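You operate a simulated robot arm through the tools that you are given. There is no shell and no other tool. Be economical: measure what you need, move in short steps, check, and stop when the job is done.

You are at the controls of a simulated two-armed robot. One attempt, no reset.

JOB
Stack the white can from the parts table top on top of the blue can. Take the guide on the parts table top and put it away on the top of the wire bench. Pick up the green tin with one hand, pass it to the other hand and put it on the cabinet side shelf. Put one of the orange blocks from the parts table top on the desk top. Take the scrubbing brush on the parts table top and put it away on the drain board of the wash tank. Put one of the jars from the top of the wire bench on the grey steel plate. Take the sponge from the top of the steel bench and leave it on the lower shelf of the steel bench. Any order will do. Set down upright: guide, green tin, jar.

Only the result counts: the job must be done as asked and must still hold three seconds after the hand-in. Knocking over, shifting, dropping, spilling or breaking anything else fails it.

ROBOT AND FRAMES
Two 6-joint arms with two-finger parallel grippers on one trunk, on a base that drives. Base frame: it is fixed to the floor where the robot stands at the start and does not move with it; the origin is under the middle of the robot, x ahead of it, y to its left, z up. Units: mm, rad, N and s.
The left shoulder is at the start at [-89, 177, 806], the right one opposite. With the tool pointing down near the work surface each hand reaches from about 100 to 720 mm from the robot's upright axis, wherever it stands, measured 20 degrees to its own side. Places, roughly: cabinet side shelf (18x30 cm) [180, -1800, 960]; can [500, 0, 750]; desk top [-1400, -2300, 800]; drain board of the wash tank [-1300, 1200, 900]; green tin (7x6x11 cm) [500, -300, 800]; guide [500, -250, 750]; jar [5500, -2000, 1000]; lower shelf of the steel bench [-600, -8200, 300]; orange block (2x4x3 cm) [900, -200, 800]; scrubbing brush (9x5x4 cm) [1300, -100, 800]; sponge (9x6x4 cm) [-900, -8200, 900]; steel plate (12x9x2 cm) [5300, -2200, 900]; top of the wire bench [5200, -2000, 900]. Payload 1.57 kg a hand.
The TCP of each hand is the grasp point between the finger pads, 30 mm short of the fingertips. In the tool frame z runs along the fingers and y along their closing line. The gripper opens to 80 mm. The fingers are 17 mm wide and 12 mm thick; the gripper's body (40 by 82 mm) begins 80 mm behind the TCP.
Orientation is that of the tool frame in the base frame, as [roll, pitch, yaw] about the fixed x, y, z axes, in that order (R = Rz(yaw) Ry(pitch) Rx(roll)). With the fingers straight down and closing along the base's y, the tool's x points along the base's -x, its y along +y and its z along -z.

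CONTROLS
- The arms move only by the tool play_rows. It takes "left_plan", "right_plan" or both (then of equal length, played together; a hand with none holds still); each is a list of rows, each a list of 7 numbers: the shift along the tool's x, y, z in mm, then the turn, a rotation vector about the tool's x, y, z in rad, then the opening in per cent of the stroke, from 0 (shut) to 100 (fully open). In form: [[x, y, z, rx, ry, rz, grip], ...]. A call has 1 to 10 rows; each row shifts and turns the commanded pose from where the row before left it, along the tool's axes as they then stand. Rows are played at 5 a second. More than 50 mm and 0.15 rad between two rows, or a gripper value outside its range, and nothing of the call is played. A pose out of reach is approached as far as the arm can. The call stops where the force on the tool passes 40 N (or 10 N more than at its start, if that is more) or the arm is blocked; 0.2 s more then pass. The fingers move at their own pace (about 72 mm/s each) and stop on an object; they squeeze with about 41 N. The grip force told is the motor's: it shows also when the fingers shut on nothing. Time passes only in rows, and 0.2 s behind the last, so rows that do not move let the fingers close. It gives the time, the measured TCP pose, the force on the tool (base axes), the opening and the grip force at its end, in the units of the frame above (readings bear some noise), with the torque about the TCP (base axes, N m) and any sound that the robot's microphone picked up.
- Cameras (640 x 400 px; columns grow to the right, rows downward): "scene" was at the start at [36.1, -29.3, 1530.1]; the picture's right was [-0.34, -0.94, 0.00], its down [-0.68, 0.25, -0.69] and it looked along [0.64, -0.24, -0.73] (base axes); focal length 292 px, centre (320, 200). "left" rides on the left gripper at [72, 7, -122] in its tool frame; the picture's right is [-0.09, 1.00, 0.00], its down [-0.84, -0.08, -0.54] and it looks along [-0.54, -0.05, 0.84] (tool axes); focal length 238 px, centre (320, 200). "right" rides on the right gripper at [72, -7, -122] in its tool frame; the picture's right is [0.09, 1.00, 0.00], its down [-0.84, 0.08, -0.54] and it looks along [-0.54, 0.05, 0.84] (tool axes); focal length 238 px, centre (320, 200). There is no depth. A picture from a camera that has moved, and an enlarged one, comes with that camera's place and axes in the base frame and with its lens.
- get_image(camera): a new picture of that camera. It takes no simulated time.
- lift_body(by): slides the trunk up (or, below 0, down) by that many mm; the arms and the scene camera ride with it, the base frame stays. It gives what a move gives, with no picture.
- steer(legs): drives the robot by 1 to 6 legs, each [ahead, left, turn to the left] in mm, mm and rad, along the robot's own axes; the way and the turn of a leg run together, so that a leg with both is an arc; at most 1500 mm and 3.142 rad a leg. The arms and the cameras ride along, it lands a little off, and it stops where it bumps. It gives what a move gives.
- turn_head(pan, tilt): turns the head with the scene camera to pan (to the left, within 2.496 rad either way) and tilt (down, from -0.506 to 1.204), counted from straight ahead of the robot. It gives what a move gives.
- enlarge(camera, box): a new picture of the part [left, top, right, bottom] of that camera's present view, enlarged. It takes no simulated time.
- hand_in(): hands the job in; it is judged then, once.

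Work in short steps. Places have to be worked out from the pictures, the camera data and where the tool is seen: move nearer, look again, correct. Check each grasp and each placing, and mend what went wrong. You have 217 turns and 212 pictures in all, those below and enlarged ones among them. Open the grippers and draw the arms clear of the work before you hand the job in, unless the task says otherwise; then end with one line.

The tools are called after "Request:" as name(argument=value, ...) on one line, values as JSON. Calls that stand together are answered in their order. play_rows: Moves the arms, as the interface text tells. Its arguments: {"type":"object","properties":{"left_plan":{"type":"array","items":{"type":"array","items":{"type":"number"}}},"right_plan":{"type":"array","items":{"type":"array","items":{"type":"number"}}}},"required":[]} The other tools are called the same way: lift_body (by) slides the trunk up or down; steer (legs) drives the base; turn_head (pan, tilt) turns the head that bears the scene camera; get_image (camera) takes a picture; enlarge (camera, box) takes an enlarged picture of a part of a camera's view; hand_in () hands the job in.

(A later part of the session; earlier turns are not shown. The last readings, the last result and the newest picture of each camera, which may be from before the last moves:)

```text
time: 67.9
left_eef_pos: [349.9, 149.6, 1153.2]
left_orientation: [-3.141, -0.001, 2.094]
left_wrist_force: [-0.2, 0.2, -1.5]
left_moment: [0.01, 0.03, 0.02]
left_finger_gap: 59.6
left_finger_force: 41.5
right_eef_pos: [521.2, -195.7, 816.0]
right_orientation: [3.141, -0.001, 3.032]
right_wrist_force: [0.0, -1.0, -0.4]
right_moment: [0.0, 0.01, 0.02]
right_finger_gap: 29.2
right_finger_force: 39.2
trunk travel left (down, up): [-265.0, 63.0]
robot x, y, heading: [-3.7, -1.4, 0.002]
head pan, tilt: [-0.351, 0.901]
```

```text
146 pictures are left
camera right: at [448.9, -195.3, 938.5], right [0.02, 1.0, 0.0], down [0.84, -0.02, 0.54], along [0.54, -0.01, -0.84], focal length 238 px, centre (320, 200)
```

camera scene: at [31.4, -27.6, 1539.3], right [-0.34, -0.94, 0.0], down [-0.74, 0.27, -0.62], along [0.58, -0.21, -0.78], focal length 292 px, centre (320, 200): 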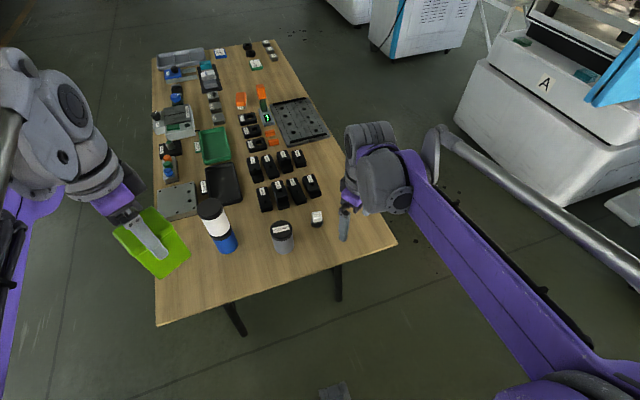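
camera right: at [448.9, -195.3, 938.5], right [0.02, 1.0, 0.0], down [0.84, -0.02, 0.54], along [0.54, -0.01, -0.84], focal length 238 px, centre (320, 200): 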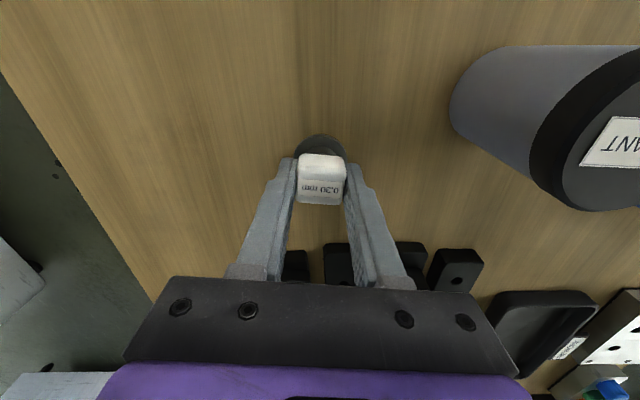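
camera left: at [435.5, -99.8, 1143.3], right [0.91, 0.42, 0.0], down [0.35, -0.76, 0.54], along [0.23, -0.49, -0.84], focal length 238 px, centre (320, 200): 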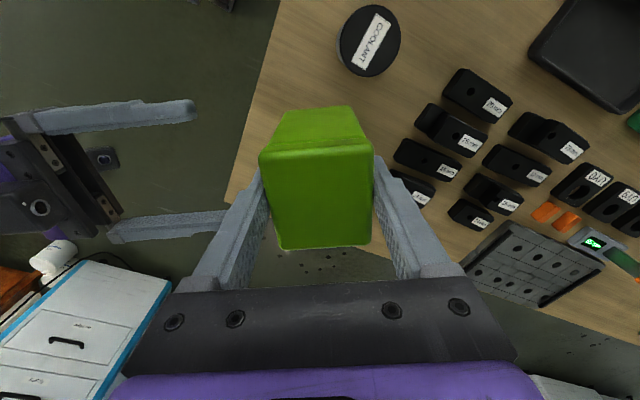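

Head gripped (29 mm). I lift slowly to a carrying height and bring it nearer.

Request:
play_rows(right_plan=[[0, 0, -10, 0, 0, 0, 10], [0, 0, -20, 0, 0, 0, 10], [0, 0, -30, 0, 0, 0, 10], [0, 0, -40, 0, 0, 0, 10], [10, -5, -45, 0, 0, 0, 10], [20, -5, -40, 0, 0, 0, 10], [35, -5, -30, 0, 0, 0, 10], [40, -5, -25, 0, 0, 0, 10], [40, -5, 0, 0, 0, 0, 10], [25, 0, 0, 0, 0, 0, 10]])

Request:
get_image(camera="right")

Request:
get_image(camera="scene")

```text
time: 70.1
left_eef_pos: [350.2, 150.5, 1153.1]
left_orientation: [3.142, 0.0, 2.092]
left_wrist_force: [-0.3, -0.1, -1.2]
left_moment: [0.0, -0.02, 0.02]
left_finger_gap: 59.6
left_finger_force: 41.2
right_eef_pos: [351.2, -202.0, 1056.0]
right_orientation: [3.14, 0.002, 3.033]
right_wrist_force: [-0.5, -0.4, -2.1]
right_moment: [-0.01, -0.04, 0.01]
right_finger_gap: 29.2
right_finger_force: 39.2
trunk travel left (down, up): [-265.0, 63.0]
robot x, y, heading: [2.0, 0.9, 0.001]
head pan, tilt: [-0.351, 0.901]
```

```text
145 pictures are left
camera right: at [278.7, -201.0, 1178.2], right [0.02, 1.0, 0.0], down [0.84, -0.02, 0.54], along [0.54, -0.01, -0.84], focal length 238 px, centre (320, 200)
```

right: 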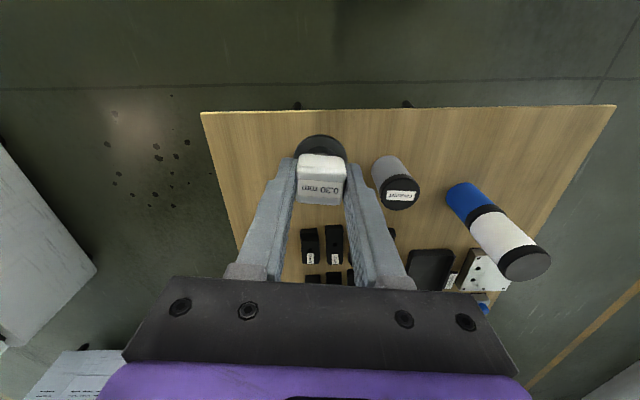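

```text
144 pictures are left
camera scene: at [30.9, -27.6, 1539.3], right [-0.34, -0.94, 0.0], down [-0.74, 0.27, -0.62], along [0.58, -0.21, -0.78], focal length 292 px, centre (320, 200)
```

scene: 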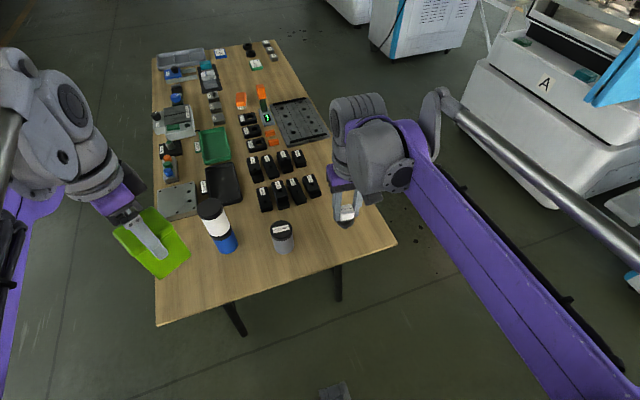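

Both objects are secured. I back off, turn right to face the cabinet, and drive toward it.

Request:
steer(legs=[[-200, 0, 0], [0, 0, -1.571], [0, 225, 0], [1000, 0, 0]])

Request:
turn_head(pan=0.15, tilt=0.65)

Request:
get_image(camera="scene")

```text
time: 82.4
left_eef_pos: [170.3, -1354.5, 1152.3]
left_orientation: [3.141, 0.002, 0.525]
left_wrist_force: [0.5, 0.2, -1.5]
left_moment: [0.01, 0.0, 0.0]
left_finger_gap: 59.7
left_finger_force: 41.1
right_eef_pos: [-181.7, -1356.0, 1052.9]
right_orientation: [3.14, 0.001, 1.465]
right_wrist_force: [-0.5, 0.5, -0.1]
right_moment: [-0.01, -0.02, 0.0]
right_finger_gap: 29.3
right_finger_force: 38.8
trunk travel left (down, up): [-265.0, 63.0]
robot x, y, heading: [21.1, -1000.7, -1.562]
head pan, tilt: [-0.351, 0.901]
```

```text
time: 83.4
left_eef_pos: [169.6, -1353.9, 1152.5]
left_orientation: [3.141, -0.001, 0.524]
left_wrist_force: [-0.3, 0.6, -2.0]
left_moment: [0.01, 0.03, 0.0]
left_finger_gap: 59.5
left_finger_force: 42.0
right_eef_pos: [-180.8, -1356.6, 1054.9]
right_orientation: [3.141, 0.0, 1.464]
right_wrist_force: [-0.5, 0.7, -1.0]
right_moment: [-0.02, -0.01, 0.0]
right_finger_gap: 29.1
right_finger_force: 39.0
trunk travel left (down, up): [-265.0, 63.0]
robot x, y, heading: [20.6, -1002.9, -1.568]
head pan, tilt: [0.15, 0.649]
```

```text
143 pictures are left
camera scene: at [33.7, -1050.6, 1559.8], right [-0.99, -0.15, 0.0], down [-0.09, 0.6, -0.8], along [0.12, -0.79, -0.6], focal length 292 px, centre (320, 200)
```

scene: 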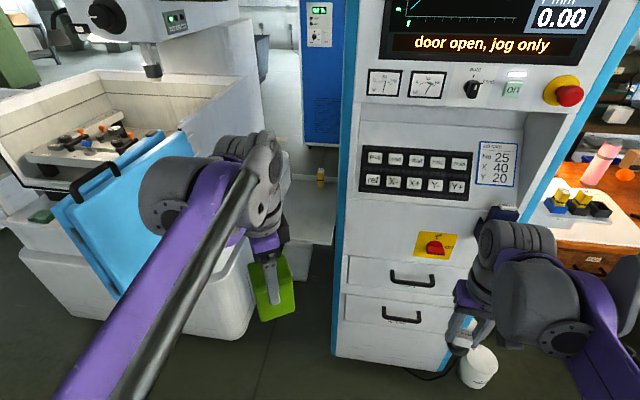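

I zoom in on the shelf.

Request:
enlarge(camera="scene", box=[250, 150, 360, 260])

Request:
get_image(camera="left")

```text
3.64 times, centred on (305, 205) of scene
camera zoom: at [33.7, -1050.6, 1559.8], right [-0.99, -0.15, 0.0], down [-0.09, 0.6, -0.8], along [0.12, -0.79, -0.6], focal length 1062 px, centre (374, 182)
```

zoom: 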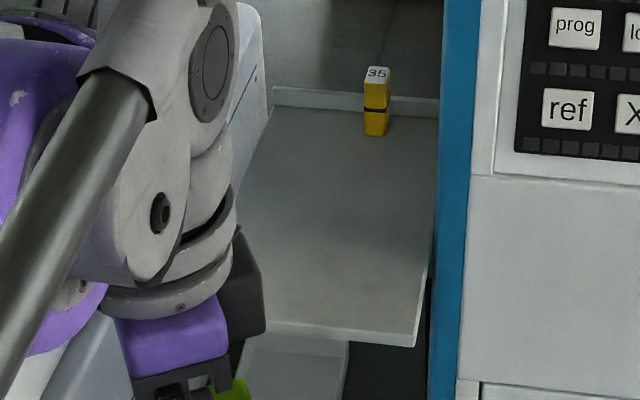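

```text
141 pictures are left
camera left: at [235.5, -1324.1, 1274.0], right [0.42, -0.91, 0.0], down [-0.76, -0.35, 0.54], along [-0.49, -0.23, -0.84], focal length 238 px, centre (320, 200)
```

left: 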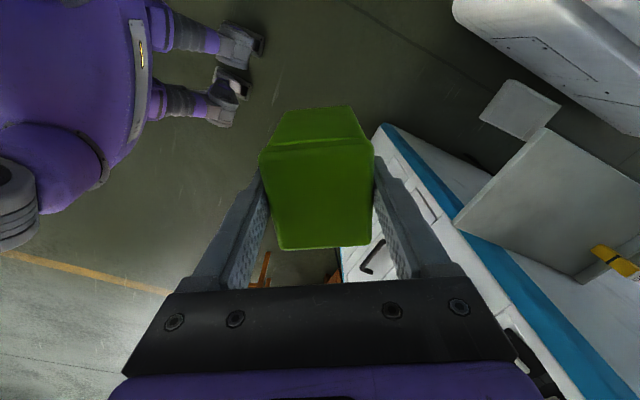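

Shelf front-right corner triangulates to ≈[93,−1677,~915–935]. I drive 200 mm nearer, then view again.

Request:
steer(legs=[[200, 0, 0]])

Request:
play_rows(left_plan=[[0, 0, -20, 0, 0, 0, 0], [0, 0, -20, 0, 0, 0, 0]])

Request:
get_image(camera="left")

Request:
turn_head(pan=0.2, tilt=0.9)

Request:
get_image(camera="scene")

```text
time: 85.0
left_eef_pos: [170.4, -1551.0, 1153.2]
left_orientation: [-3.141, 0.0, 0.528]
left_wrist_force: [0.0, -0.3, -1.6]
left_moment: [0.02, 0.04, -0.03]
left_finger_gap: 59.6
left_finger_force: 40.8
right_eef_pos: [-181.0, -1555.1, 1054.3]
right_orientation: [3.139, 0.001, 1.467]
right_wrist_force: [-0.4, -0.4, -0.4]
right_moment: [0.02, -0.03, 0.01]
right_finger_gap: 29.5
right_finger_force: 38.9
trunk travel left (down, up): [-265.0, 63.0]
robot x, y, heading: [21.7, -1201.8, -1.566]
head pan, tilt: [0.15, 0.649]
```

```text
time: 85.6
left_eef_pos: [169.1, -1552.1, 1192.2]
left_orientation: [-3.14, 0.0, 0.525]
left_wrist_force: [0.5, -0.7, -1.3]
left_moment: [0.01, 0.0, 0.02]
left_finger_gap: 59.5
left_finger_force: 41.0
right_eef_pos: [-180.0, -1554.0, 1054.4]
right_orientation: [3.14, 0.0, 1.465]
right_wrist_force: [-0.1, -0.4, -0.9]
right_moment: [0.04, 0.01, 0.0]
right_finger_gap: 29.2
right_finger_force: 39.4
trunk travel left (down, up): [-265.0, 63.0]
robot x, y, heading: [18.7, -1204.4, -1.568]
head pan, tilt: [0.15, 0.649]
```

```text
140 pictures are left
camera left: at [235.5, -1522.6, 1313.7], right [0.42, -0.91, 0.0], down [-0.76, -0.35, 0.54], along [-0.49, -0.23, -0.84], focal length 238 px, centre (320, 200)
```

left: 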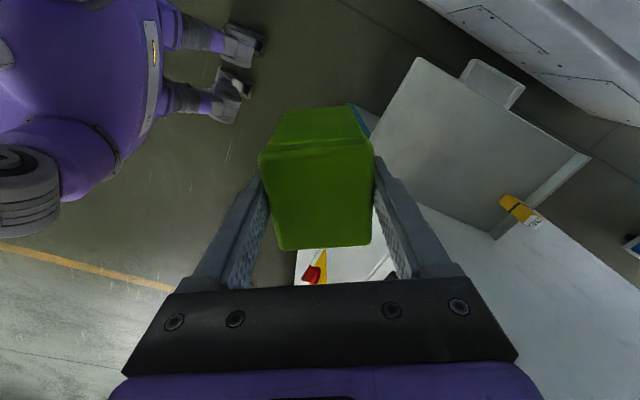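

```text
time: 86.3
left_eef_pos: [169.1, -1552.1, 1192.2]
left_orientation: [3.141, -0.001, 0.526]
left_wrist_force: [-0.7, -0.2, -0.8]
left_moment: [0.0, 0.0, 0.03]
left_finger_gap: 59.5
left_finger_force: 40.9
right_eef_pos: [-179.6, -1555.1, 1055.4]
right_orientation: [3.14, 0.001, 1.466]
right_wrist_force: [-0.5, -0.1, -1.5]
right_moment: [-0.02, 0.04, -0.01]
right_finger_gap: 29.0
right_finger_force: 39.4
trunk travel left (down, up): [-265.0, 63.0]
robot x, y, heading: [20.8, -1200.3, -1.568]
head pan, tilt: [0.201, 0.901]
```

```text
139 pictures are left
camera scene: at [36.6, -1236.7, 1539.4], right [-0.98, -0.2, 0.0], down [-0.16, 0.77, -0.62], along [0.13, -0.61, -0.78], focal length 292 px, centre (320, 200)
```

scene: 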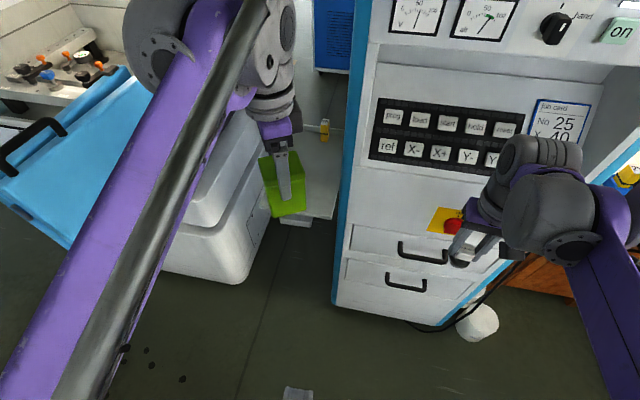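

Shelf spans about x 92..278, y −1643..−1955 at z≈962. I move the tin to [185,−1740] above it and look.

Request:
play_rows(left_plan=[[-20, 42, 0, 0, 0, 0, 0], [-20, 43, 0, 0, 0, 0, 0], [-20, 43, 0, 0, 0, 0, 0], [-20, 43, 0, 0, 0, 0, 0], [0, 0, 40, 0, 0, 0, 0], [0, 0, 25, 0, 0, 0, 0], [0, 0, 0, 0, 0, 0, 0]])

Request:
get_image(camera="left")

Request:
enlarge(camera="scene", box=[240, 80, 400, 240])

```text
time: 87.9
left_eef_pos: [184.1, -1726.3, 1129.3]
left_orientation: [3.142, 0.0, 0.527]
left_wrist_force: [-0.8, -0.1, -1.6]
left_moment: [-0.02, -0.01, 0.03]
left_finger_gap: 59.2
left_finger_force: 40.7
left hand out of reach, approached as far as the arm can: row 4
right_eef_pos: [-180.5, -1553.1, 1054.3]
right_orientation: [3.14, 0.001, 1.465]
right_wrist_force: [0.5, 0.9, -1.7]
right_moment: [0.0, 0.01, -0.01]
right_finger_gap: 29.3
right_finger_force: 39.0
trunk travel left (down, up): [-265.0, 63.0]
robot x, y, heading: [20.0, -1202.7, -1.563]
head pan, tilt: [0.201, 0.901]
```

```text
138 pictures are left
camera left: at [250.8, -1696.4, 1250.1], right [0.42, -0.91, 0.0], down [-0.76, -0.35, 0.54], along [-0.49, -0.23, -0.84], focal length 238 px, centre (320, 200)
```

left: 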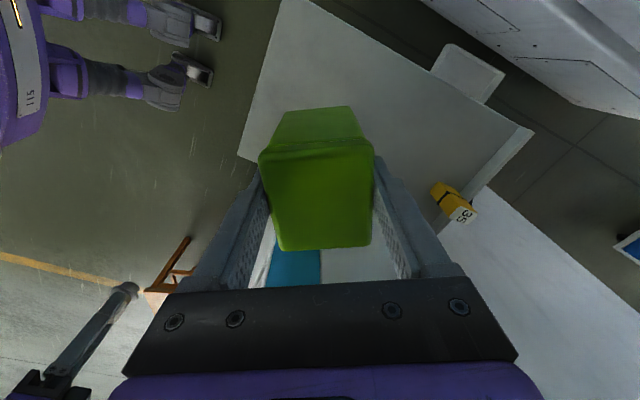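

```text
2.50 times, centred on (320, 160) of scene
camera zoom: at [36.6, -1236.2, 1539.4], right [-0.98, -0.2, 0.0], down [-0.16, 0.77, -0.62], along [0.13, -0.61, -0.78], focal length 730 px, centre (320, 300)
```

zoom: 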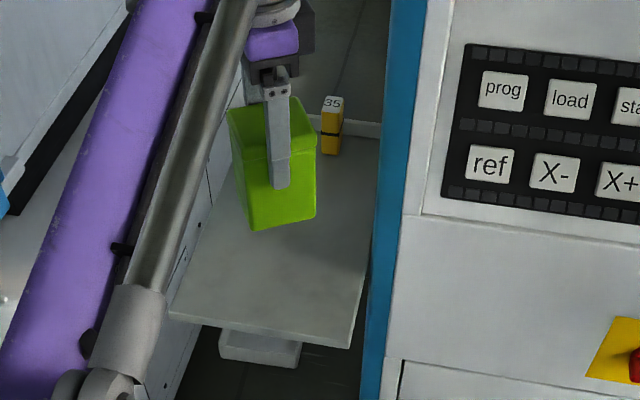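

Tin is well over the shelf. Lower in steps.

Request:
play_rows(left_plan=[[0, 0, 25, 0, 0, 0, 0], [0, 0, 20, 0, 0, 0, 0], [0, 0, 10, 0, 0, 0, 0], [0, 0, 0, 0, 0, 0, 0]])

Request:
enlarge(camera="scene", box=[240, 80, 400, 240])

```text
time: 88.9
left_eef_pos: [184.1, -1727.4, 1072.4]
left_orientation: [3.141, 0.0, 0.525]
left_wrist_force: [0.0, 0.0, -1.8]
left_moment: [0.0, -0.01, -0.02]
left_finger_gap: 59.5
left_finger_force: 41.0
right_eef_pos: [-181.1, -1554.6, 1054.8]
right_orientation: [3.139, 0.0, 1.465]
right_wrist_force: [0.7, 0.1, -1.7]
right_moment: [0.01, 0.01, -0.01]
right_finger_gap: 29.3
right_finger_force: 38.6
trunk travel left (down, up): [-265.0, 63.0]
robot x, y, heading: [24.7, -1201.8, -1.565]
head pan, tilt: [0.201, 0.901]
```

```text
2.50 times, centred on (320, 160) of scene
camera zoom: at [36.6, -1236.7, 1539.4], right [-0.98, -0.2, 0.0], down [-0.16, 0.77, -0.62], along [0.13, -0.61, -0.78], focal length 730 px, centre (320, 300)
```

zoom: 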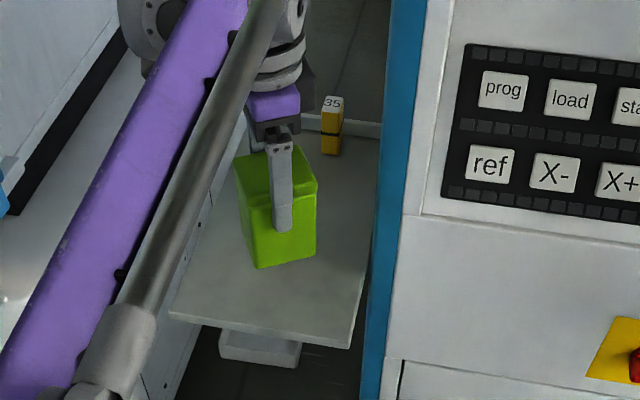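

Not yet touching; lower further with finer steps.

Request:
play_rows(left_plan=[[0, 0, 5, 0, 0, 0, 0], [0, 0, 4, 0, 0, 0, 0], [0, 0, 3, 0, 0, 0, 0], [0, 0, 0, 0, 0, 0, 0]])

Request:
play_rows(left_plan=[[0, 0, 2, 0, 0, 0, 0], [0, 0, 2, 0, 0, 0, 0], [0, 0, 0, 0, 0, 0, 0]])

```text
time: 89.9
left_eef_pos: [184.7, -1726.6, 1061.5]
left_orientation: [3.141, -0.001, 0.527]
left_wrist_force: [-0.3, 0.1, -1.8]
left_moment: [-0.01, 0.0, -0.01]
left_finger_gap: 59.6
left_finger_force: 40.8
right_eef_pos: [-180.7, -1555.1, 1054.9]
right_orientation: [3.139, 0.0, 1.467]
right_wrist_force: [-0.2, 0.7, -1.2]
right_moment: [-0.01, 0.01, -0.01]
right_finger_gap: 29.1
right_finger_force: 39.4
trunk travel left (down, up): [-265.0, 63.0]
robot x, y, heading: [21.3, -1200.2, -1.562]
head pan, tilt: [0.201, 0.901]
```

```text
time: 90.7
left_eef_pos: [186.1, -1728.2, 1056.3]
left_orientation: [3.141, 0.001, 0.526]
left_wrist_force: [-1.2, 0.4, -1.5]
left_moment: [-0.02, 0.0, -0.03]
left_finger_gap: 59.4
left_finger_force: 41.3
right_eef_pos: [-180.1, -1555.1, 1053.9]
right_orientation: [3.139, -0.001, 1.466]
right_wrist_force: [0.1, 0.2, -1.6]
right_moment: [-0.01, 0.02, 0.03]
right_finger_gap: 29.0
right_finger_force: 38.2
trunk travel left (down, up): [-265.0, 63.0]
robot x, y, heading: [19.4, -1200.2, -1.564]
head pan, tilt: [0.201, 0.901]
```

Request:
play_rows(left_plan=[[0, 0, 2, 0, 0, 0, 0], [0, 0, 2, 0, 0, 0, 0], [0, 0, 0, 0, 0, 0, 0]])

Request:
enlarge(camera="scene", box=[270, 120, 360, 220])

```text
time: 91.5
left_eef_pos: [186.0, -1726.7, 1052.6]
left_orientation: [3.141, -0.001, 0.527]
left_wrist_force: [-0.6, -0.1, -1.3]
left_moment: [0.04, 0.03, 0.0]
left_finger_gap: 60.0
left_finger_force: 41.0
right_eef_pos: [-180.2, -1554.3, 1054.0]
right_orientation: [3.139, 0.001, 1.465]
right_wrist_force: [-0.1, -0.2, -0.8]
right_moment: [0.03, 0.04, 0.01]
right_finger_gap: 29.3
right_finger_force: 38.6
trunk travel left (down, up): [-265.0, 63.0]
robot x, y, heading: [21.9, -1200.3, -1.563]
head pan, tilt: [0.201, 0.901]
```

```text
4.00 times, centred on (315, 170) of scene
camera zoom: at [36.6, -1236.8, 1539.3], right [-0.98, -0.2, 0.0], down [-0.16, 0.77, -0.62], along [0.13, -0.61, -0.78], focal length 1169 px, centre (340, 320)
```

zoom: 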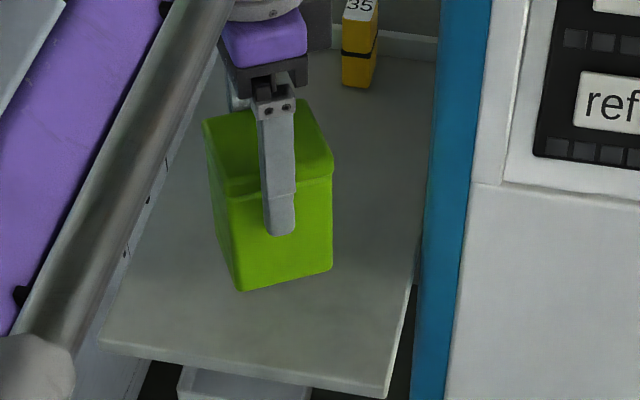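

Still hanging; I continue down in small steps.

Request:
play_rows(left_plan=[[0, 0, 2, 0, 0, 0, 0], [0, 0, 2, 0, 0, 0, 0], [0, 0, 0, 0, 0, 0, 0]])

Request:
play_rows(left_plan=[[0, 0, 2, 0, 0, 0, 0], [0, 0, 2, 0, 0, 0, 0], [0, 0, 0, 0, 0, 0, 0]])

```text
time: 92.3
left_eef_pos: [185.4, -1726.2, 1048.7]
left_orientation: [3.142, 0.002, 0.526]
left_wrist_force: [0.6, -0.8, -1.0]
left_moment: [-0.03, -0.02, 0.0]
left_finger_gap: 59.5
left_finger_force: 41.3
right_eef_pos: [-180.5, -1554.3, 1053.9]
right_orientation: [3.139, 0.0, 1.465]
right_wrist_force: [-0.5, -0.2, -1.4]
right_moment: [0.03, -0.01, 0.02]
right_finger_gap: 29.4
right_finger_force: 39.6
trunk travel left (down, up): [-265.0, 63.0]
robot x, y, heading: [21.5, -1199.8, -1.566]
head pan, tilt: [0.201, 0.901]
```

```text
time: 93.1
left_eef_pos: [185.4, -1728.8, 1045.5]
left_orientation: [-3.141, 0.0, 0.528]
left_wrist_force: [-1.1, 0.7, -1.6]
left_moment: [-0.03, 0.01, 0.0]
left_finger_gap: 59.5
left_finger_force: 41.2
right_eef_pos: [-180.1, -1553.9, 1055.4]
right_orientation: [3.139, 0.001, 1.466]
right_wrist_force: [0.6, -0.7, -1.2]
right_moment: [-0.02, -0.03, -0.03]
right_finger_gap: 29.3
right_finger_force: 39.2
trunk travel left (down, up): [-265.0, 63.0]
robot x, y, heading: [21.6, -1208.2, -1.568]
head pan, tilt: [0.201, 0.901]
```

Request:
play_rows(left_plan=[[0, 0, 2, 0, 0, 0, 0], [0, 0, 2, 0, 0, 0, 0], [0, 0, 0, 0, 0, 0, 0]])

Request:
play_rows(left_plan=[[0, 0, 2, 0, 0, 0, 0], [0, 0, 2, 0, 0, 0, 0], [0, 0, 0, 0, 0, 0, 0]])

Request:
enlarge(camera="scene", box=[270, 120, 360, 220])

```text
time: 93.9
left_eef_pos: [185.7, -1725.3, 1041.5]
left_orientation: [3.141, -0.001, 0.529]
left_wrist_force: [-0.2, -0.1, -1.3]
left_moment: [0.02, 0.0, -0.03]
left_finger_gap: 59.7
left_finger_force: 40.7
right_eef_pos: [-179.1, -1554.1, 1055.0]
right_orientation: [3.14, 0.001, 1.466]
right_wrist_force: [0.4, 0.2, -1.0]
right_moment: [0.03, -0.04, 0.03]
right_finger_gap: 29.2
right_finger_force: 38.4
trunk travel left (down, up): [-265.0, 63.0]
robot x, y, heading: [21.5, -1202.8, -1.564]
head pan, tilt: [0.201, 0.901]
```

```text
time: 94.7
left_eef_pos: [185.6, -1725.7, 1036.6]
left_orientation: [3.14, 0.0, 0.525]
left_wrist_force: [1.4, -9.3, 30.9]
left_moment: [-0.05, -0.03, 0.05]
left_finger_gap: 60.0
left_finger_force: 40.8
right_eef_pos: [-180.5, -1552.9, 1055.3]
right_orientation: [3.14, 0.003, 1.466]
right_wrist_force: [-0.9, -0.7, -0.7]
right_moment: [0.04, 0.01, 0.0]
right_finger_gap: 29.3
right_finger_force: 38.9
trunk travel left (down, up): [-265.0, 63.0]
robot x, y, heading: [19.8, -1200.2, -1.565]
head pan, tilt: [0.201, 0.901]
```

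```text
4.00 times, centred on (315, 170) of scene
camera zoom: at [36.1, -1235.6, 1539.6], right [-0.98, -0.2, 0.0], down [-0.16, 0.77, -0.62], along [0.13, -0.61, -0.78], focal length 1169 px, centre (340, 320)
```

zoom: 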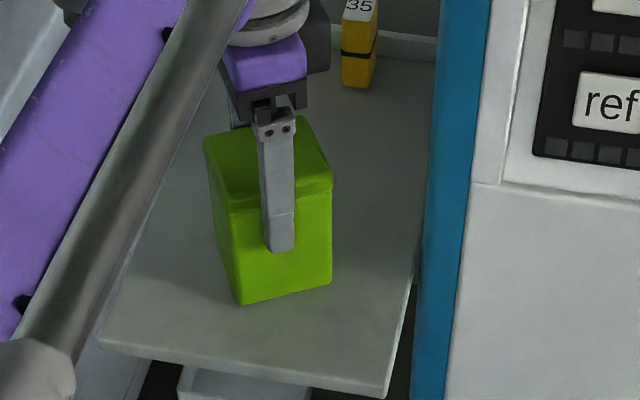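

Contact (31 N). I ease up 2 mm, release and rise.

Request:
play_rows(left_plan=[[0, 0, -2, 0, 0, 0, 0], [0, 0, 0, 0, 0, 0, 80], [0, 0, 0, 0, 0, 0, 100], [0, 0, 0, 0, 0, 0, 100], [0, 0, -20, 0, 0, 0, 100], [0, 0, -30, 0, 0, 0, 100], [0, 0, -40, 0, 0, 0, 100], [0, 0, -40, 0, 0, 0, 100], [20, -43, 0, 0, 0, 0, 100], [20, -43, 0, 0, 0, 0, 100]])

Request:
enlarge(camera="scene", box=[240, 80, 400, 240])

Request:
get_image(camera="left")

```text
time: 96.9
left_eef_pos: [179.6, -1630.4, 1170.1]
left_orientation: [-3.142, 0.0, 0.527]
left_wrist_force: [-0.3, 0.8, -0.7]
left_moment: [0.0, 0.0, 0.02]
left_finger_gap: 79.9
left_finger_force: 0.1
right_eef_pos: [-180.3, -1554.9, 1054.9]
right_orientation: [3.14, 0.002, 1.466]
right_wrist_force: [-0.8, 0.2, -0.9]
right_moment: [0.01, 0.04, -0.01]
right_finger_gap: 29.1
right_finger_force: 38.6
trunk travel left (down, up): [-265.0, 63.0]
robot x, y, heading: [18.9, -1201.0, -1.568]
head pan, tilt: [0.201, 0.901]
```

```text
2.50 times, centred on (320, 160) of scene
camera zoom: at [36.5, -1235.3, 1539.3], right [-0.98, -0.2, 0.0], down [-0.16, 0.77, -0.62], along [0.13, -0.61, -0.78], focal length 730 px, centre (320, 300)
```

zoom: 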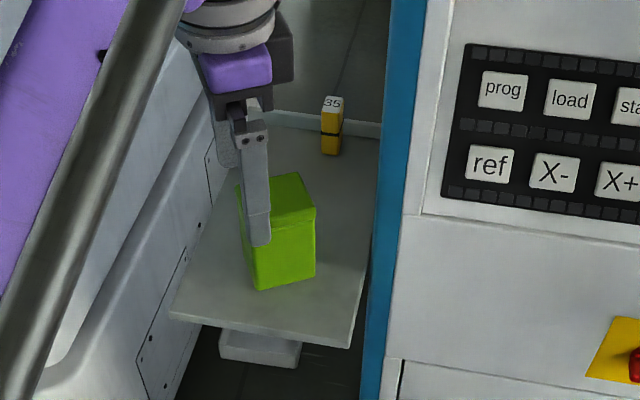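

```text
132 pictures are left
camera left: at [244.5, -1599.6, 1290.9], right [0.42, -0.91, 0.0], down [-0.76, -0.35, 0.54], along [-0.49, -0.23, -0.84], focal length 238 px, centre (320, 200)
```

left: 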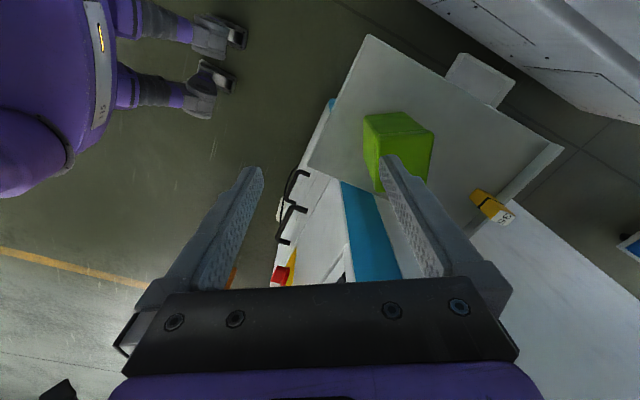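

Tin stands on the shelf. I retract and straighten the left hand, then drive away along the aisle toward the wire bench.

Request:
play_rows(left_plan=[[20, -38, 0, 0, 0, 0, 100], [20, -38, 0, 0, 0, 0, 100], [20, -38, 0, 0, 0, 0, 100], [0, 0, 0, 0, 0, -0.15, 100], [0, 0, 0, 0, 0, -0.15, 100], [0, 0, 0, 0, 0, -0.15, 100], [0, 0, 0, 0, 0, -0.15, 100], [0, 0, 0, 0, 0, -0.15, 100], [0, 0, 0, 0, 0, -0.15, 100], [0, 0, 0, 0, 0, -0.15, 100]])

Request:
steer(legs=[[-250, 0, 0], [0, 0, 1.571], [1500, 0, 0], [1500, 0, 0]])

Request:
turn_head(pan=-0.4, tilt=0.3)

Request:
get_image(camera="scene")

```text
time: 99.1
left_eef_pos: [172.7, -1502.9, 1170.2]
left_orientation: [-3.141, 0.0, 1.578]
left_wrist_force: [-0.3, 0.4, -0.2]
left_moment: [0.01, 0.0, 0.0]
left_finger_gap: 80.0
left_finger_force: 0.0
right_eef_pos: [-179.6, -1554.5, 1054.8]
right_orientation: [3.139, -0.001, 1.466]
right_wrist_force: [-0.5, 0.7, -0.8]
right_moment: [0.02, -0.02, 0.02]
right_finger_gap: 28.9
right_finger_force: 38.6
trunk travel left (down, up): [-265.0, 63.0]
robot x, y, heading: [16.4, -1200.1, -1.57]
head pan, tilt: [0.201, 0.901]
```

```text
time: 118.7
left_eef_pos: [3282.4, -694.5, 1168.4]
left_orientation: [3.141, 0.0, -3.098]
left_wrist_force: [0.9, 1.3, 0.6]
left_moment: [-0.01, 0.0, 0.03]
left_finger_gap: 80.0
left_finger_force: 0.0
right_eef_pos: [3347.3, -1045.0, 1055.6]
right_orientation: [-3.141, 0.001, 3.076]
right_wrist_force: [0.5, -0.7, -1.5]
right_moment: [-0.01, 0.03, 0.03]
right_finger_gap: 29.3
right_finger_force: 38.8
trunk travel left (down, up): [-265.0, 63.0]
robot x, y, heading: [2984.4, -860.4, 0.05]
head pan, tilt: [0.201, 0.901]
```

```text
time: 119.7
left_eef_pos: [3283.2, -693.5, 1168.8]
left_orientation: [3.141, -0.001, -3.099]
left_wrist_force: [0.2, -0.8, 0.6]
left_moment: [0.0, 0.0, 0.01]
left_finger_gap: 80.1
left_finger_force: 0.1
right_eef_pos: [3345.3, -1043.7, 1054.8]
right_orientation: [3.14, 0.001, 3.075]
right_wrist_force: [0.0, 0.4, -1.2]
right_moment: [-0.04, -0.01, 0.0]
right_finger_gap: 29.5
right_finger_force: 39.0
trunk travel left (down, up): [-265.0, 63.0]
robot x, y, heading: [2983.9, -856.0, 0.041]
head pan, tilt: [-0.4, 0.3]
```

```text
131 pictures are left
camera scene: at [3035.4, -894.5, 1591.5], right [-0.35, -0.94, 0.0], down [-0.28, 0.1, -0.95], along [0.9, -0.33, -0.3], focal length 292 px, centre (320, 200)
```

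scene: 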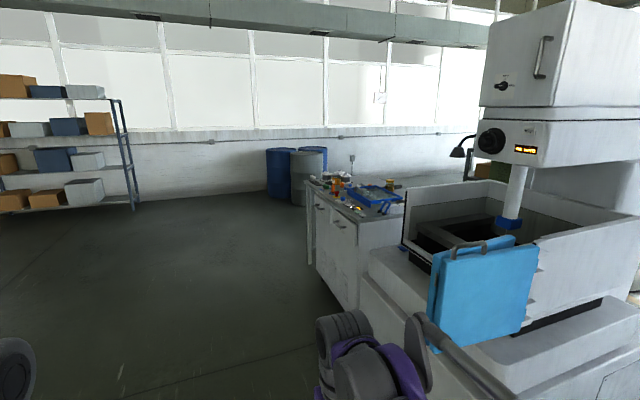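

The wire bench is ahead right. I continue to x≈5200 and turn to face it.

Request:
steer(legs=[[0, 0, -0.043], [1500, 0, 0], [700, 0, 0], [0, 0, -1.571]])

Request:
turn_head(pan=0.0, tilt=0.55)

Request:
get_image(camera="scene")

```text
time: 135.0
left_eef_pos: [5389.9, -1143.5, 1167.1]
left_orientation: [3.141, 0.001, 1.601]
left_wrist_force: [-0.3, -0.5, 0.6]
left_moment: [0.01, 0.01, 0.0]
left_finger_gap: 80.2
left_finger_force: 0.0
right_eef_pos: [5040.0, -1202.6, 1053.9]
right_orientation: [3.14, -0.001, 1.492]
right_wrist_force: [0.2, 0.6, -0.3]
right_moment: [0.03, 0.0, -0.02]
right_finger_gap: 29.0
right_finger_force: 38.8
trunk travel left (down, up): [-265.0, 63.0]
robot x, y, heading: [5230.6, -849.3, -1.541]
head pan, tilt: [-0.4, 0.3]
```

```text
time: 135.8
left_eef_pos: [5391.0, -1144.0, 1168.6]
left_orientation: [3.141, 0.0, 1.603]
left_wrist_force: [-0.6, 0.4, 0.3]
left_moment: [-0.01, -0.04, -0.05]
left_finger_gap: 80.1
left_finger_force: 0.0
right_eef_pos: [5040.3, -1203.3, 1055.3]
right_orientation: [3.14, 0.001, 1.492]
right_wrist_force: [-0.7, -1.1, -0.8]
right_moment: [0.02, -0.01, -0.03]
right_finger_gap: 29.1
right_finger_force: 38.5
trunk travel left (down, up): [-265.0, 63.0]
robot x, y, heading: [5231.1, -845.9, -1.542]
head pan, tilt: [0.0, 0.55]
```

```text
130 pictures are left
camera scene: at [5233.7, -896.1, 1568.7], right [-1.0, -0.03, 0.0], down [-0.02, 0.52, -0.85], along [0.03, -0.85, -0.52], focal length 292 px, centre (320, 200)
```

scene: 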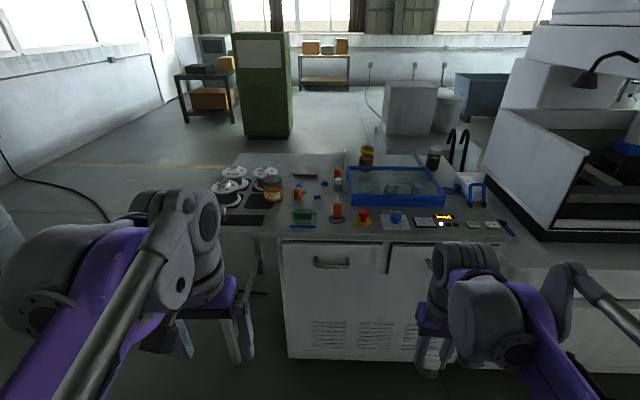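

Request:
enlarge(camera="scene", box=[200, 140, 360, 240])

Request:
enlarge(camera="scene", box=[350, 140, 510, 240])

```text
4.00 times, centred on (280, 190) of scene
camera zoom: at [5233.7, -896.1, 1568.7], right [-1.0, -0.03, 0.0], down [-0.02, 0.52, -0.85], along [0.03, -0.85, -0.52], focal length 1169 px, centre (480, 240)
```

zoom: 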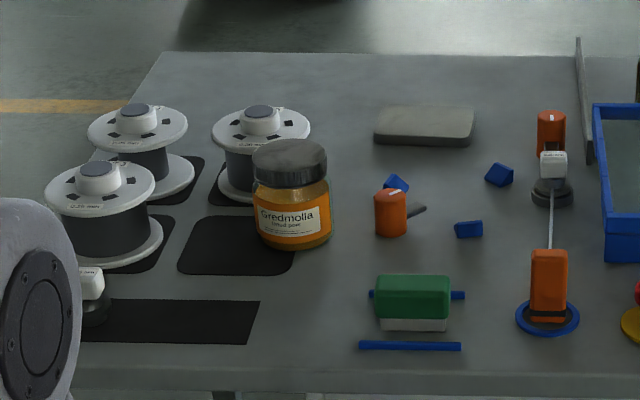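

```text
4.00 times, centred on (430, 190) of scene
camera zoom: at [5233.7, -896.1, 1568.7], right [-1.0, -0.03, 0.0], down [-0.02, 0.52, -0.85], along [0.03, -0.85, -0.52], focal length 1169 px, centre (-120, 240)
```

zoom: 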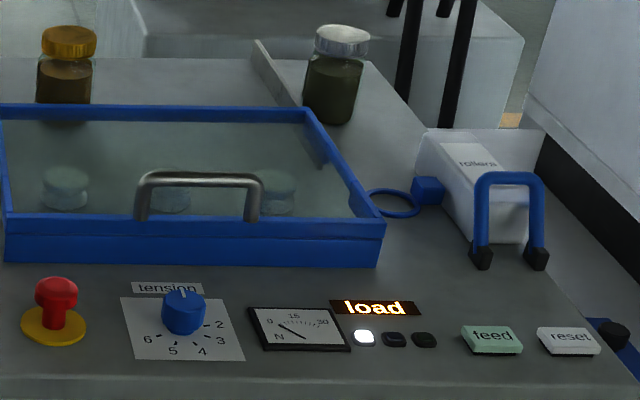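

The jar (orange "Gredmolia") is ≈[5475,−1965], plate ≈[5354,−2273], and identical guides stand there. I'll set the guide at a free spot near [5431,−1810]; I strafe left and approach.

Request:
steer(legs=[[0, 0, -0.03], [0, 300, 0], [470, 0, 0]])

Request:
turn_head(pan=-0.1, tilt=0.8)

Request:
get_image(camera="scene")

Request:
get_image(camera="right")

```text
time: 141.8
left_eef_pos: [5691.1, -1607.2, 1169.3]
left_orientation: [3.141, 0.0, 1.579]
left_wrist_force: [0.1, 0.2, -0.5]
left_moment: [0.02, 0.03, 0.02]
left_finger_gap: 80.2
left_finger_force: 0.0
right_eef_pos: [5339.1, -1660.5, 1055.3]
right_orientation: [3.14, 0.002, 1.469]
right_wrist_force: [0.0, -0.1, -0.8]
right_moment: [0.0, 0.02, 0.03]
right_finger_gap: 29.2
right_finger_force: 39.0
trunk travel left (down, up): [-265.0, 63.0]
robot x, y, heading: [5537.4, -1304.7, -1.563]
head pan, tilt: [0.0, 0.55]
```

```text
time: 142.6
left_eef_pos: [5690.6, -1607.9, 1168.7]
left_orientation: [3.14, 0.0, 1.58]
left_wrist_force: [-0.1, 0.9, 0.1]
left_moment: [0.04, 0.02, -0.01]
left_finger_gap: 80.0
left_finger_force: 0.0
right_eef_pos: [5338.6, -1659.1, 1053.9]
right_orientation: [3.138, 0.001, 1.47]
right_wrist_force: [0.1, 0.1, -1.0]
right_moment: [0.02, 0.03, 0.01]
right_finger_gap: 29.3
right_finger_force: 38.7
trunk travel left (down, up): [-265.0, 63.0]
robot x, y, heading: [5538.1, -1308.2, -1.561]
head pan, tilt: [-0.099, 0.799]
```

```text
127 pictures are left
camera scene: at [5531.7, -1348.1, 1547.3], right [-1.0, 0.09, 0.0], down [0.06, 0.71, -0.7], along [-0.06, -0.69, -0.72], focal length 292 px, centre (320, 200)
```

scene: 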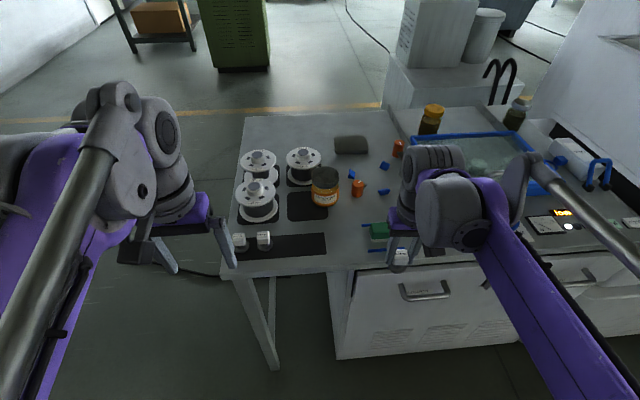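

```text
126 pictures are left
camera right: at [5339.8, -1588.2, 1178.1], right [1.0, -0.01, 0.0], down [-0.01, -0.84, 0.54], along [0.0, -0.54, -0.84], focal length 238 px, centre (320, 200)
```

right: 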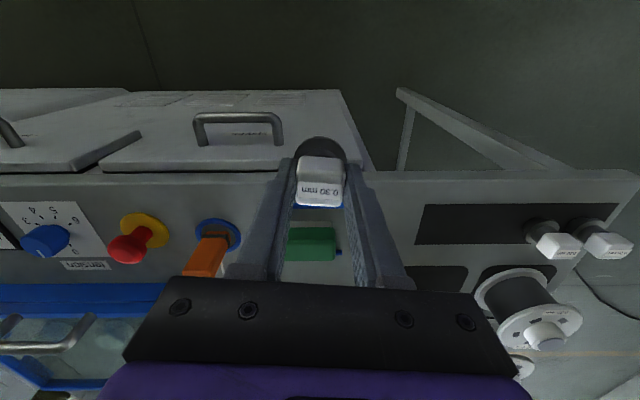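

There is a black mat strip with two identical guides; I'll set ours on its free part at ≈[5525,−1810]. I move over it.

Request:
play_rows(right_plan=[[-26, 40, 0, 0, 0, 0, 10], [-26, 40, 0, 0, 0, 0, 10], [-26, 40, 0, 0, 0, 0, 10], [-26, 40, 0, 0, 0, 0, 10], [-26, 40, 0, 0, 0, 0, 10], [0, 0, 0, 0, 0, 0, 10]])

Request:
get_image(camera="right")

Request:
get_image(camera="scene")

```text
time: 144.0
left_eef_pos: [5691.3, -1606.5, 1169.1]
left_orientation: [3.141, 0.001, 1.581]
left_wrist_force: [-0.6, 0.1, 0.2]
left_moment: [-0.02, -0.03, 0.02]
left_finger_gap: 80.1
left_finger_force: 0.2
right_eef_pos: [5524.7, -1809.8, 1055.5]
right_orientation: [3.14, 0.0, 1.468]
right_wrist_force: [-0.2, -0.7, -1.5]
right_moment: [0.01, -0.03, -0.03]
right_finger_gap: 29.1
right_finger_force: 38.6
trunk travel left (down, up): [-265.0, 63.0]
robot x, y, heading: [5539.4, -1307.9, -1.561]
head pan, tilt: [-0.099, 0.799]
```

```text
125 pictures are left
camera right: at [5525.3, -1737.6, 1178.3], right [1.0, -0.01, 0.0], down [-0.01, -0.84, 0.54], along [0.0, -0.54, -0.84], focal length 238 px, centre (320, 200)
```

right: 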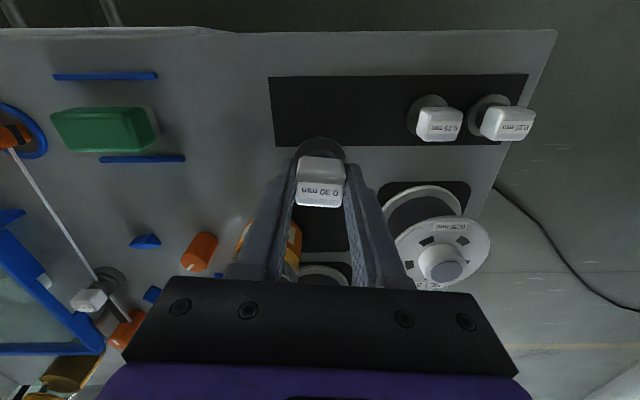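

```text
124 pictures are left
camera scene: at [5531.0, -1347.2, 1547.3], right [-1.0, 0.09, 0.0], down [0.07, 0.71, -0.7], along [-0.06, -0.69, -0.72], focal length 292 px, centre (320, 200)
```

scene: 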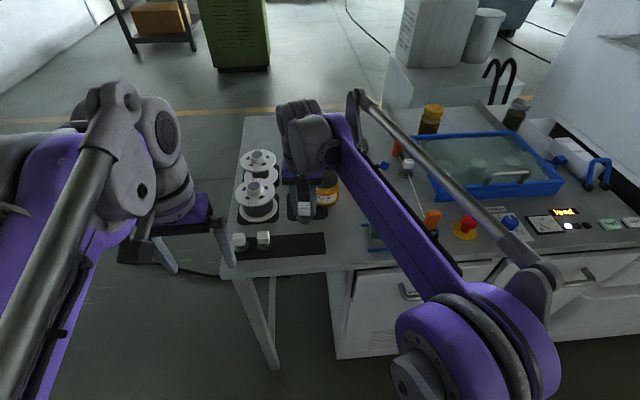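

The guide will land on the mat's free part. I lower.

Request:
play_rows(right_plan=[[0, 0, 25, 0, 0, 0, 10], [0, 0, 25, 0, 0, 0, 10], [0, 0, 20, 0, 0, 0, 10], [0, 0, 10, 0, 0, 0, 10], [0, 0, 0, 0, 0, 0, 10]])

Request:
get_image(camera="right")

Request:
enlarge(camera="scene", box=[220, 170, 350, 280])

```text
time: 145.2
left_eef_pos: [5692.3, -1607.9, 1168.6]
left_orientation: [3.141, 0.0, 1.58]
left_wrist_force: [0.7, -0.1, 0.7]
left_moment: [0.01, 0.03, 0.01]
left_finger_gap: 80.0
left_finger_force: 0.0
right_eef_pos: [5525.5, -1809.9, 975.4]
right_orientation: [3.139, 0.002, 1.469]
right_wrist_force: [0.1, -1.4, 4.7]
right_moment: [-0.12, 0.05, -0.04]
right_finger_gap: 29.2
right_finger_force: 39.2
trunk travel left (down, up): [-265.0, 63.0]
robot x, y, heading: [5539.2, -1308.2, -1.563]
head pan, tilt: [-0.099, 0.799]
```

```text
123 pictures are left
camera right: at [5525.8, -1738.4, 1098.5], right [1.0, -0.01, 0.0], down [-0.01, -0.84, 0.54], along [0.0, -0.54, -0.84], focal length 238 px, centre (320, 200)
```

right: 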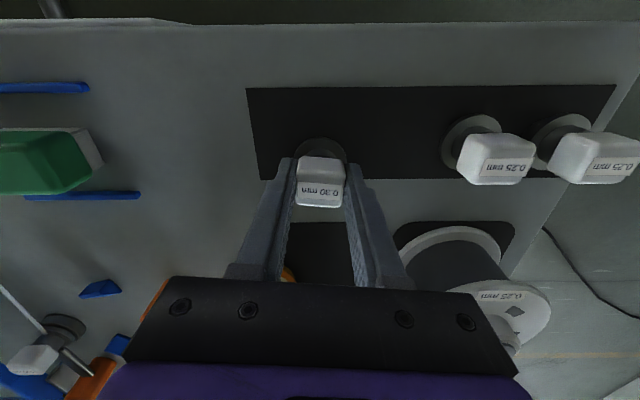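

```text
3.64 times, centred on (285, 225) of scene
camera zoom: at [5531.7, -1347.9, 1547.4], right [-1.0, 0.09, 0.0], down [0.07, 0.71, -0.7], along [-0.06, -0.69, -0.72], focal length 1062 px, centre (447, 109)
```

zoom: 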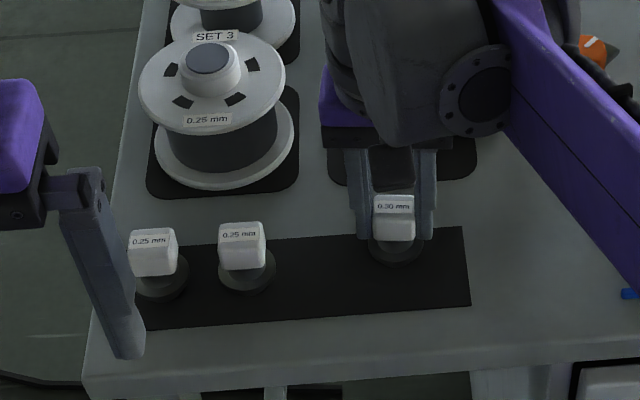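

It just touches, but near the mat's back edge. I lift 5 mm, shift 18 mm toward me, and lower again.

Request:
play_rows(right_plan=[[0, 0, -6, 0, 0, 0, 10], [18, 0, 0, 0, 0, 0, 10], [0, 0, 3, 0, 0, 0, 10], [0, 0, 2, 0, 0, 0, 10], [0, 0, 0, 0, 0, 0, 10]])

```text
time: 146.4
left_eef_pos: [5691.3, -1608.1, 1167.9]
left_orientation: [3.141, 0.0, 1.58]
left_wrist_force: [0.4, 0.2, 0.2]
left_moment: [0.01, 0.0, -0.02]
left_finger_gap: 79.8
left_finger_force: 0.1
right_eef_pos: [5527.1, -1790.9, 975.8]
right_orientation: [3.14, 0.001, 1.47]
right_wrist_force: [-0.3, -0.2, -1.4]
right_moment: [-0.02, -0.01, -0.01]
right_finger_gap: 29.4
right_finger_force: 39.0
trunk travel left (down, up): [-265.0, 63.0]
robot x, y, heading: [5535.7, -1307.0, -1.566]
head pan, tilt: [-0.099, 0.799]
```

Request:
play_rows(right_plan=[[0, 0, 1, 0, 0, 0, 10], [0, 0, 1, 0, 0, 0, 10], [0, 0, 0, 0, 0, 0, 10]])

```text
time: 147.2
left_eef_pos: [5691.0, -1606.9, 1169.0]
left_orientation: [-3.141, 0.0, 1.579]
left_wrist_force: [0.5, -0.6, -0.3]
left_moment: [-0.03, 0.0, 0.02]
left_finger_gap: 80.3
left_finger_force: 0.0
right_eef_pos: [5526.1, -1792.0, 975.4]
right_orientation: [3.14, 0.004, 1.469]
right_wrist_force: [1.5, -7.1, 28.6]
right_moment: [-0.41, -0.04, 0.02]
right_finger_gap: 29.0
right_finger_force: 39.1
trunk travel left (down, up): [-265.0, 63.0]
robot x, y, heading: [5540.0, -1305.8, -1.558]
head pan, tilt: [-0.099, 0.799]
```

Contact 29 N. Ease up 1 mm, open slowly, rise.

Request:
play_rows(right_plan=[[0, 0, -1.5, 0, 0, 0, 10], [0, 0, 0, 0, 0, 0, 42], [0, 0, 0, 0, 0, 0, 60], [0, 0, 0, 0, 0, 0, 60], [0, 0, -15, 0, 0, 0, 60], [0, 0, -30, 0, 0, 0, 60], [0, 0, -40, 0, 0, 0, 60], [0, 0, -40, 0, 0, 0, 60], [40, 0, -20, 0, 0, 0, 60]])

Request:
get_image(camera="right")

Request:
get_image(camera="scene")

```text
time: 149.2
left_eef_pos: [5691.8, -1606.2, 1168.8]
left_orientation: [3.141, 0.002, 1.579]
left_wrist_force: [-0.4, 0.2, -0.9]
left_moment: [0.0, 0.01, -0.03]
left_finger_gap: 79.9
left_finger_force: 0.1
right_eef_pos: [5532.7, -1749.7, 1119.7]
right_orientation: [3.14, 0.003, 1.47]
right_wrist_force: [-0.3, -0.3, 0.6]
right_moment: [0.01, 0.01, -0.01]
right_finger_gap: 47.8
right_finger_force: 0.0
trunk travel left (down, up): [-265.0, 63.0]
robot x, y, heading: [5537.1, -1306.4, -1.563]
head pan, tilt: [-0.099, 0.799]
```

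```text
121 pictures are left
camera right: at [5533.6, -1677.9, 1243.0], right [1.0, -0.01, 0.0], down [-0.01, -0.84, 0.54], along [0.0, -0.54, -0.84], focal length 238 px, centre (320, 200)
```

right: 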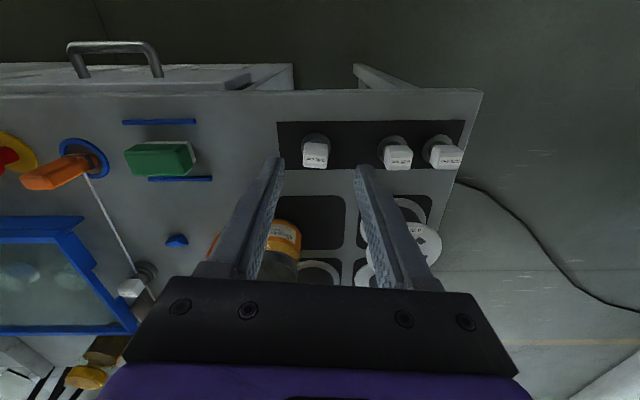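

```text
120 pictures are left
camera scene: at [5531.5, -1345.4, 1547.3], right [-1.0, 0.09, 0.0], down [0.07, 0.71, -0.7], along [-0.06, -0.7, -0.72], focal length 292 px, centre (320, 200)
```

scene: 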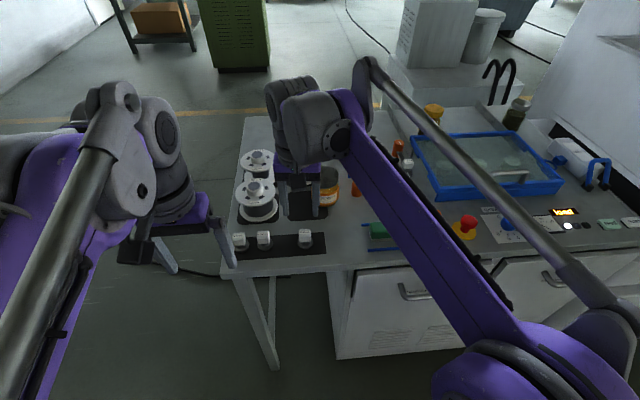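

Guide placed. Next the jar: I draw the right hand back and zoom in on jar and plate.

Request:
play_rows(right_plan=[[40, -20, -10, 0, 0, 0, 100], [40, -25, 0, 0, 0, 0, 100], [40, -25, 0, 0, 0, 0, 100], [20, -40, 0, 0, 0, 0, 100], [0, -40, 0, 0, 0, 0, 100]])

Request:
enlarge(camera="scene", box=[280, 110, 400, 230])

Request:
enlarge(camera="scene", box=[400, 80, 540, 180])

```text
time: 150.4
left_eef_pos: [5692.4, -1609.0, 1169.1]
left_orientation: [3.141, 0.0, 1.579]
left_wrist_force: [0.0, 0.2, 0.0]
left_moment: [-0.02, -0.01, 0.01]
left_finger_gap: 80.1
left_finger_force: 0.0
right_eef_pos: [5395.7, -1597.9, 1129.3]
right_orientation: [3.14, 0.0, 1.47]
right_wrist_force: [-0.8, 0.3, 0.4]
right_moment: [-0.01, 0.01, 0.02]
right_finger_gap: 80.2
right_finger_force: 0.1
trunk travel left (down, up): [-265.0, 63.0]
robot x, y, heading: [5540.9, -1306.4, -1.562]
head pan, tilt: [-0.099, 0.799]
```

```text
3.33 times, centred on (340, 170) of scene
camera zoom: at [5531.5, -1348.4, 1547.3], right [-1.0, 0.09, 0.0], down [0.07, 0.71, -0.7], along [-0.06, -0.69, -0.72], focal length 974 px, centre (253, 300)
```

zoom: 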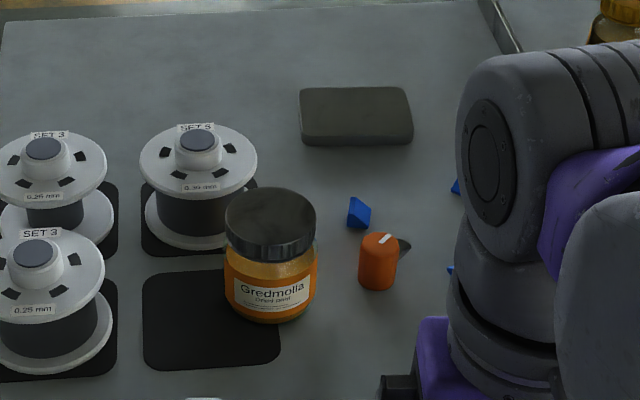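

```text
4.00 times, centred on (470, 130) of scene
camera zoom: at [5531.5, -1348.4, 1547.3], right [-1.0, 0.09, 0.0], down [0.07, 0.71, -0.7], along [-0.06, -0.69, -0.72], focal length 1169 px, centre (-280, 480)
```

zoom: 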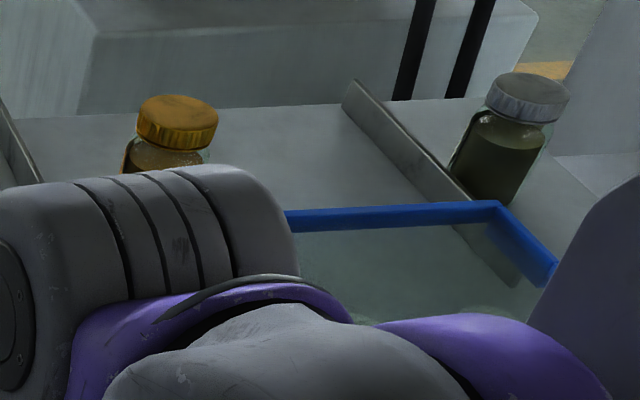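

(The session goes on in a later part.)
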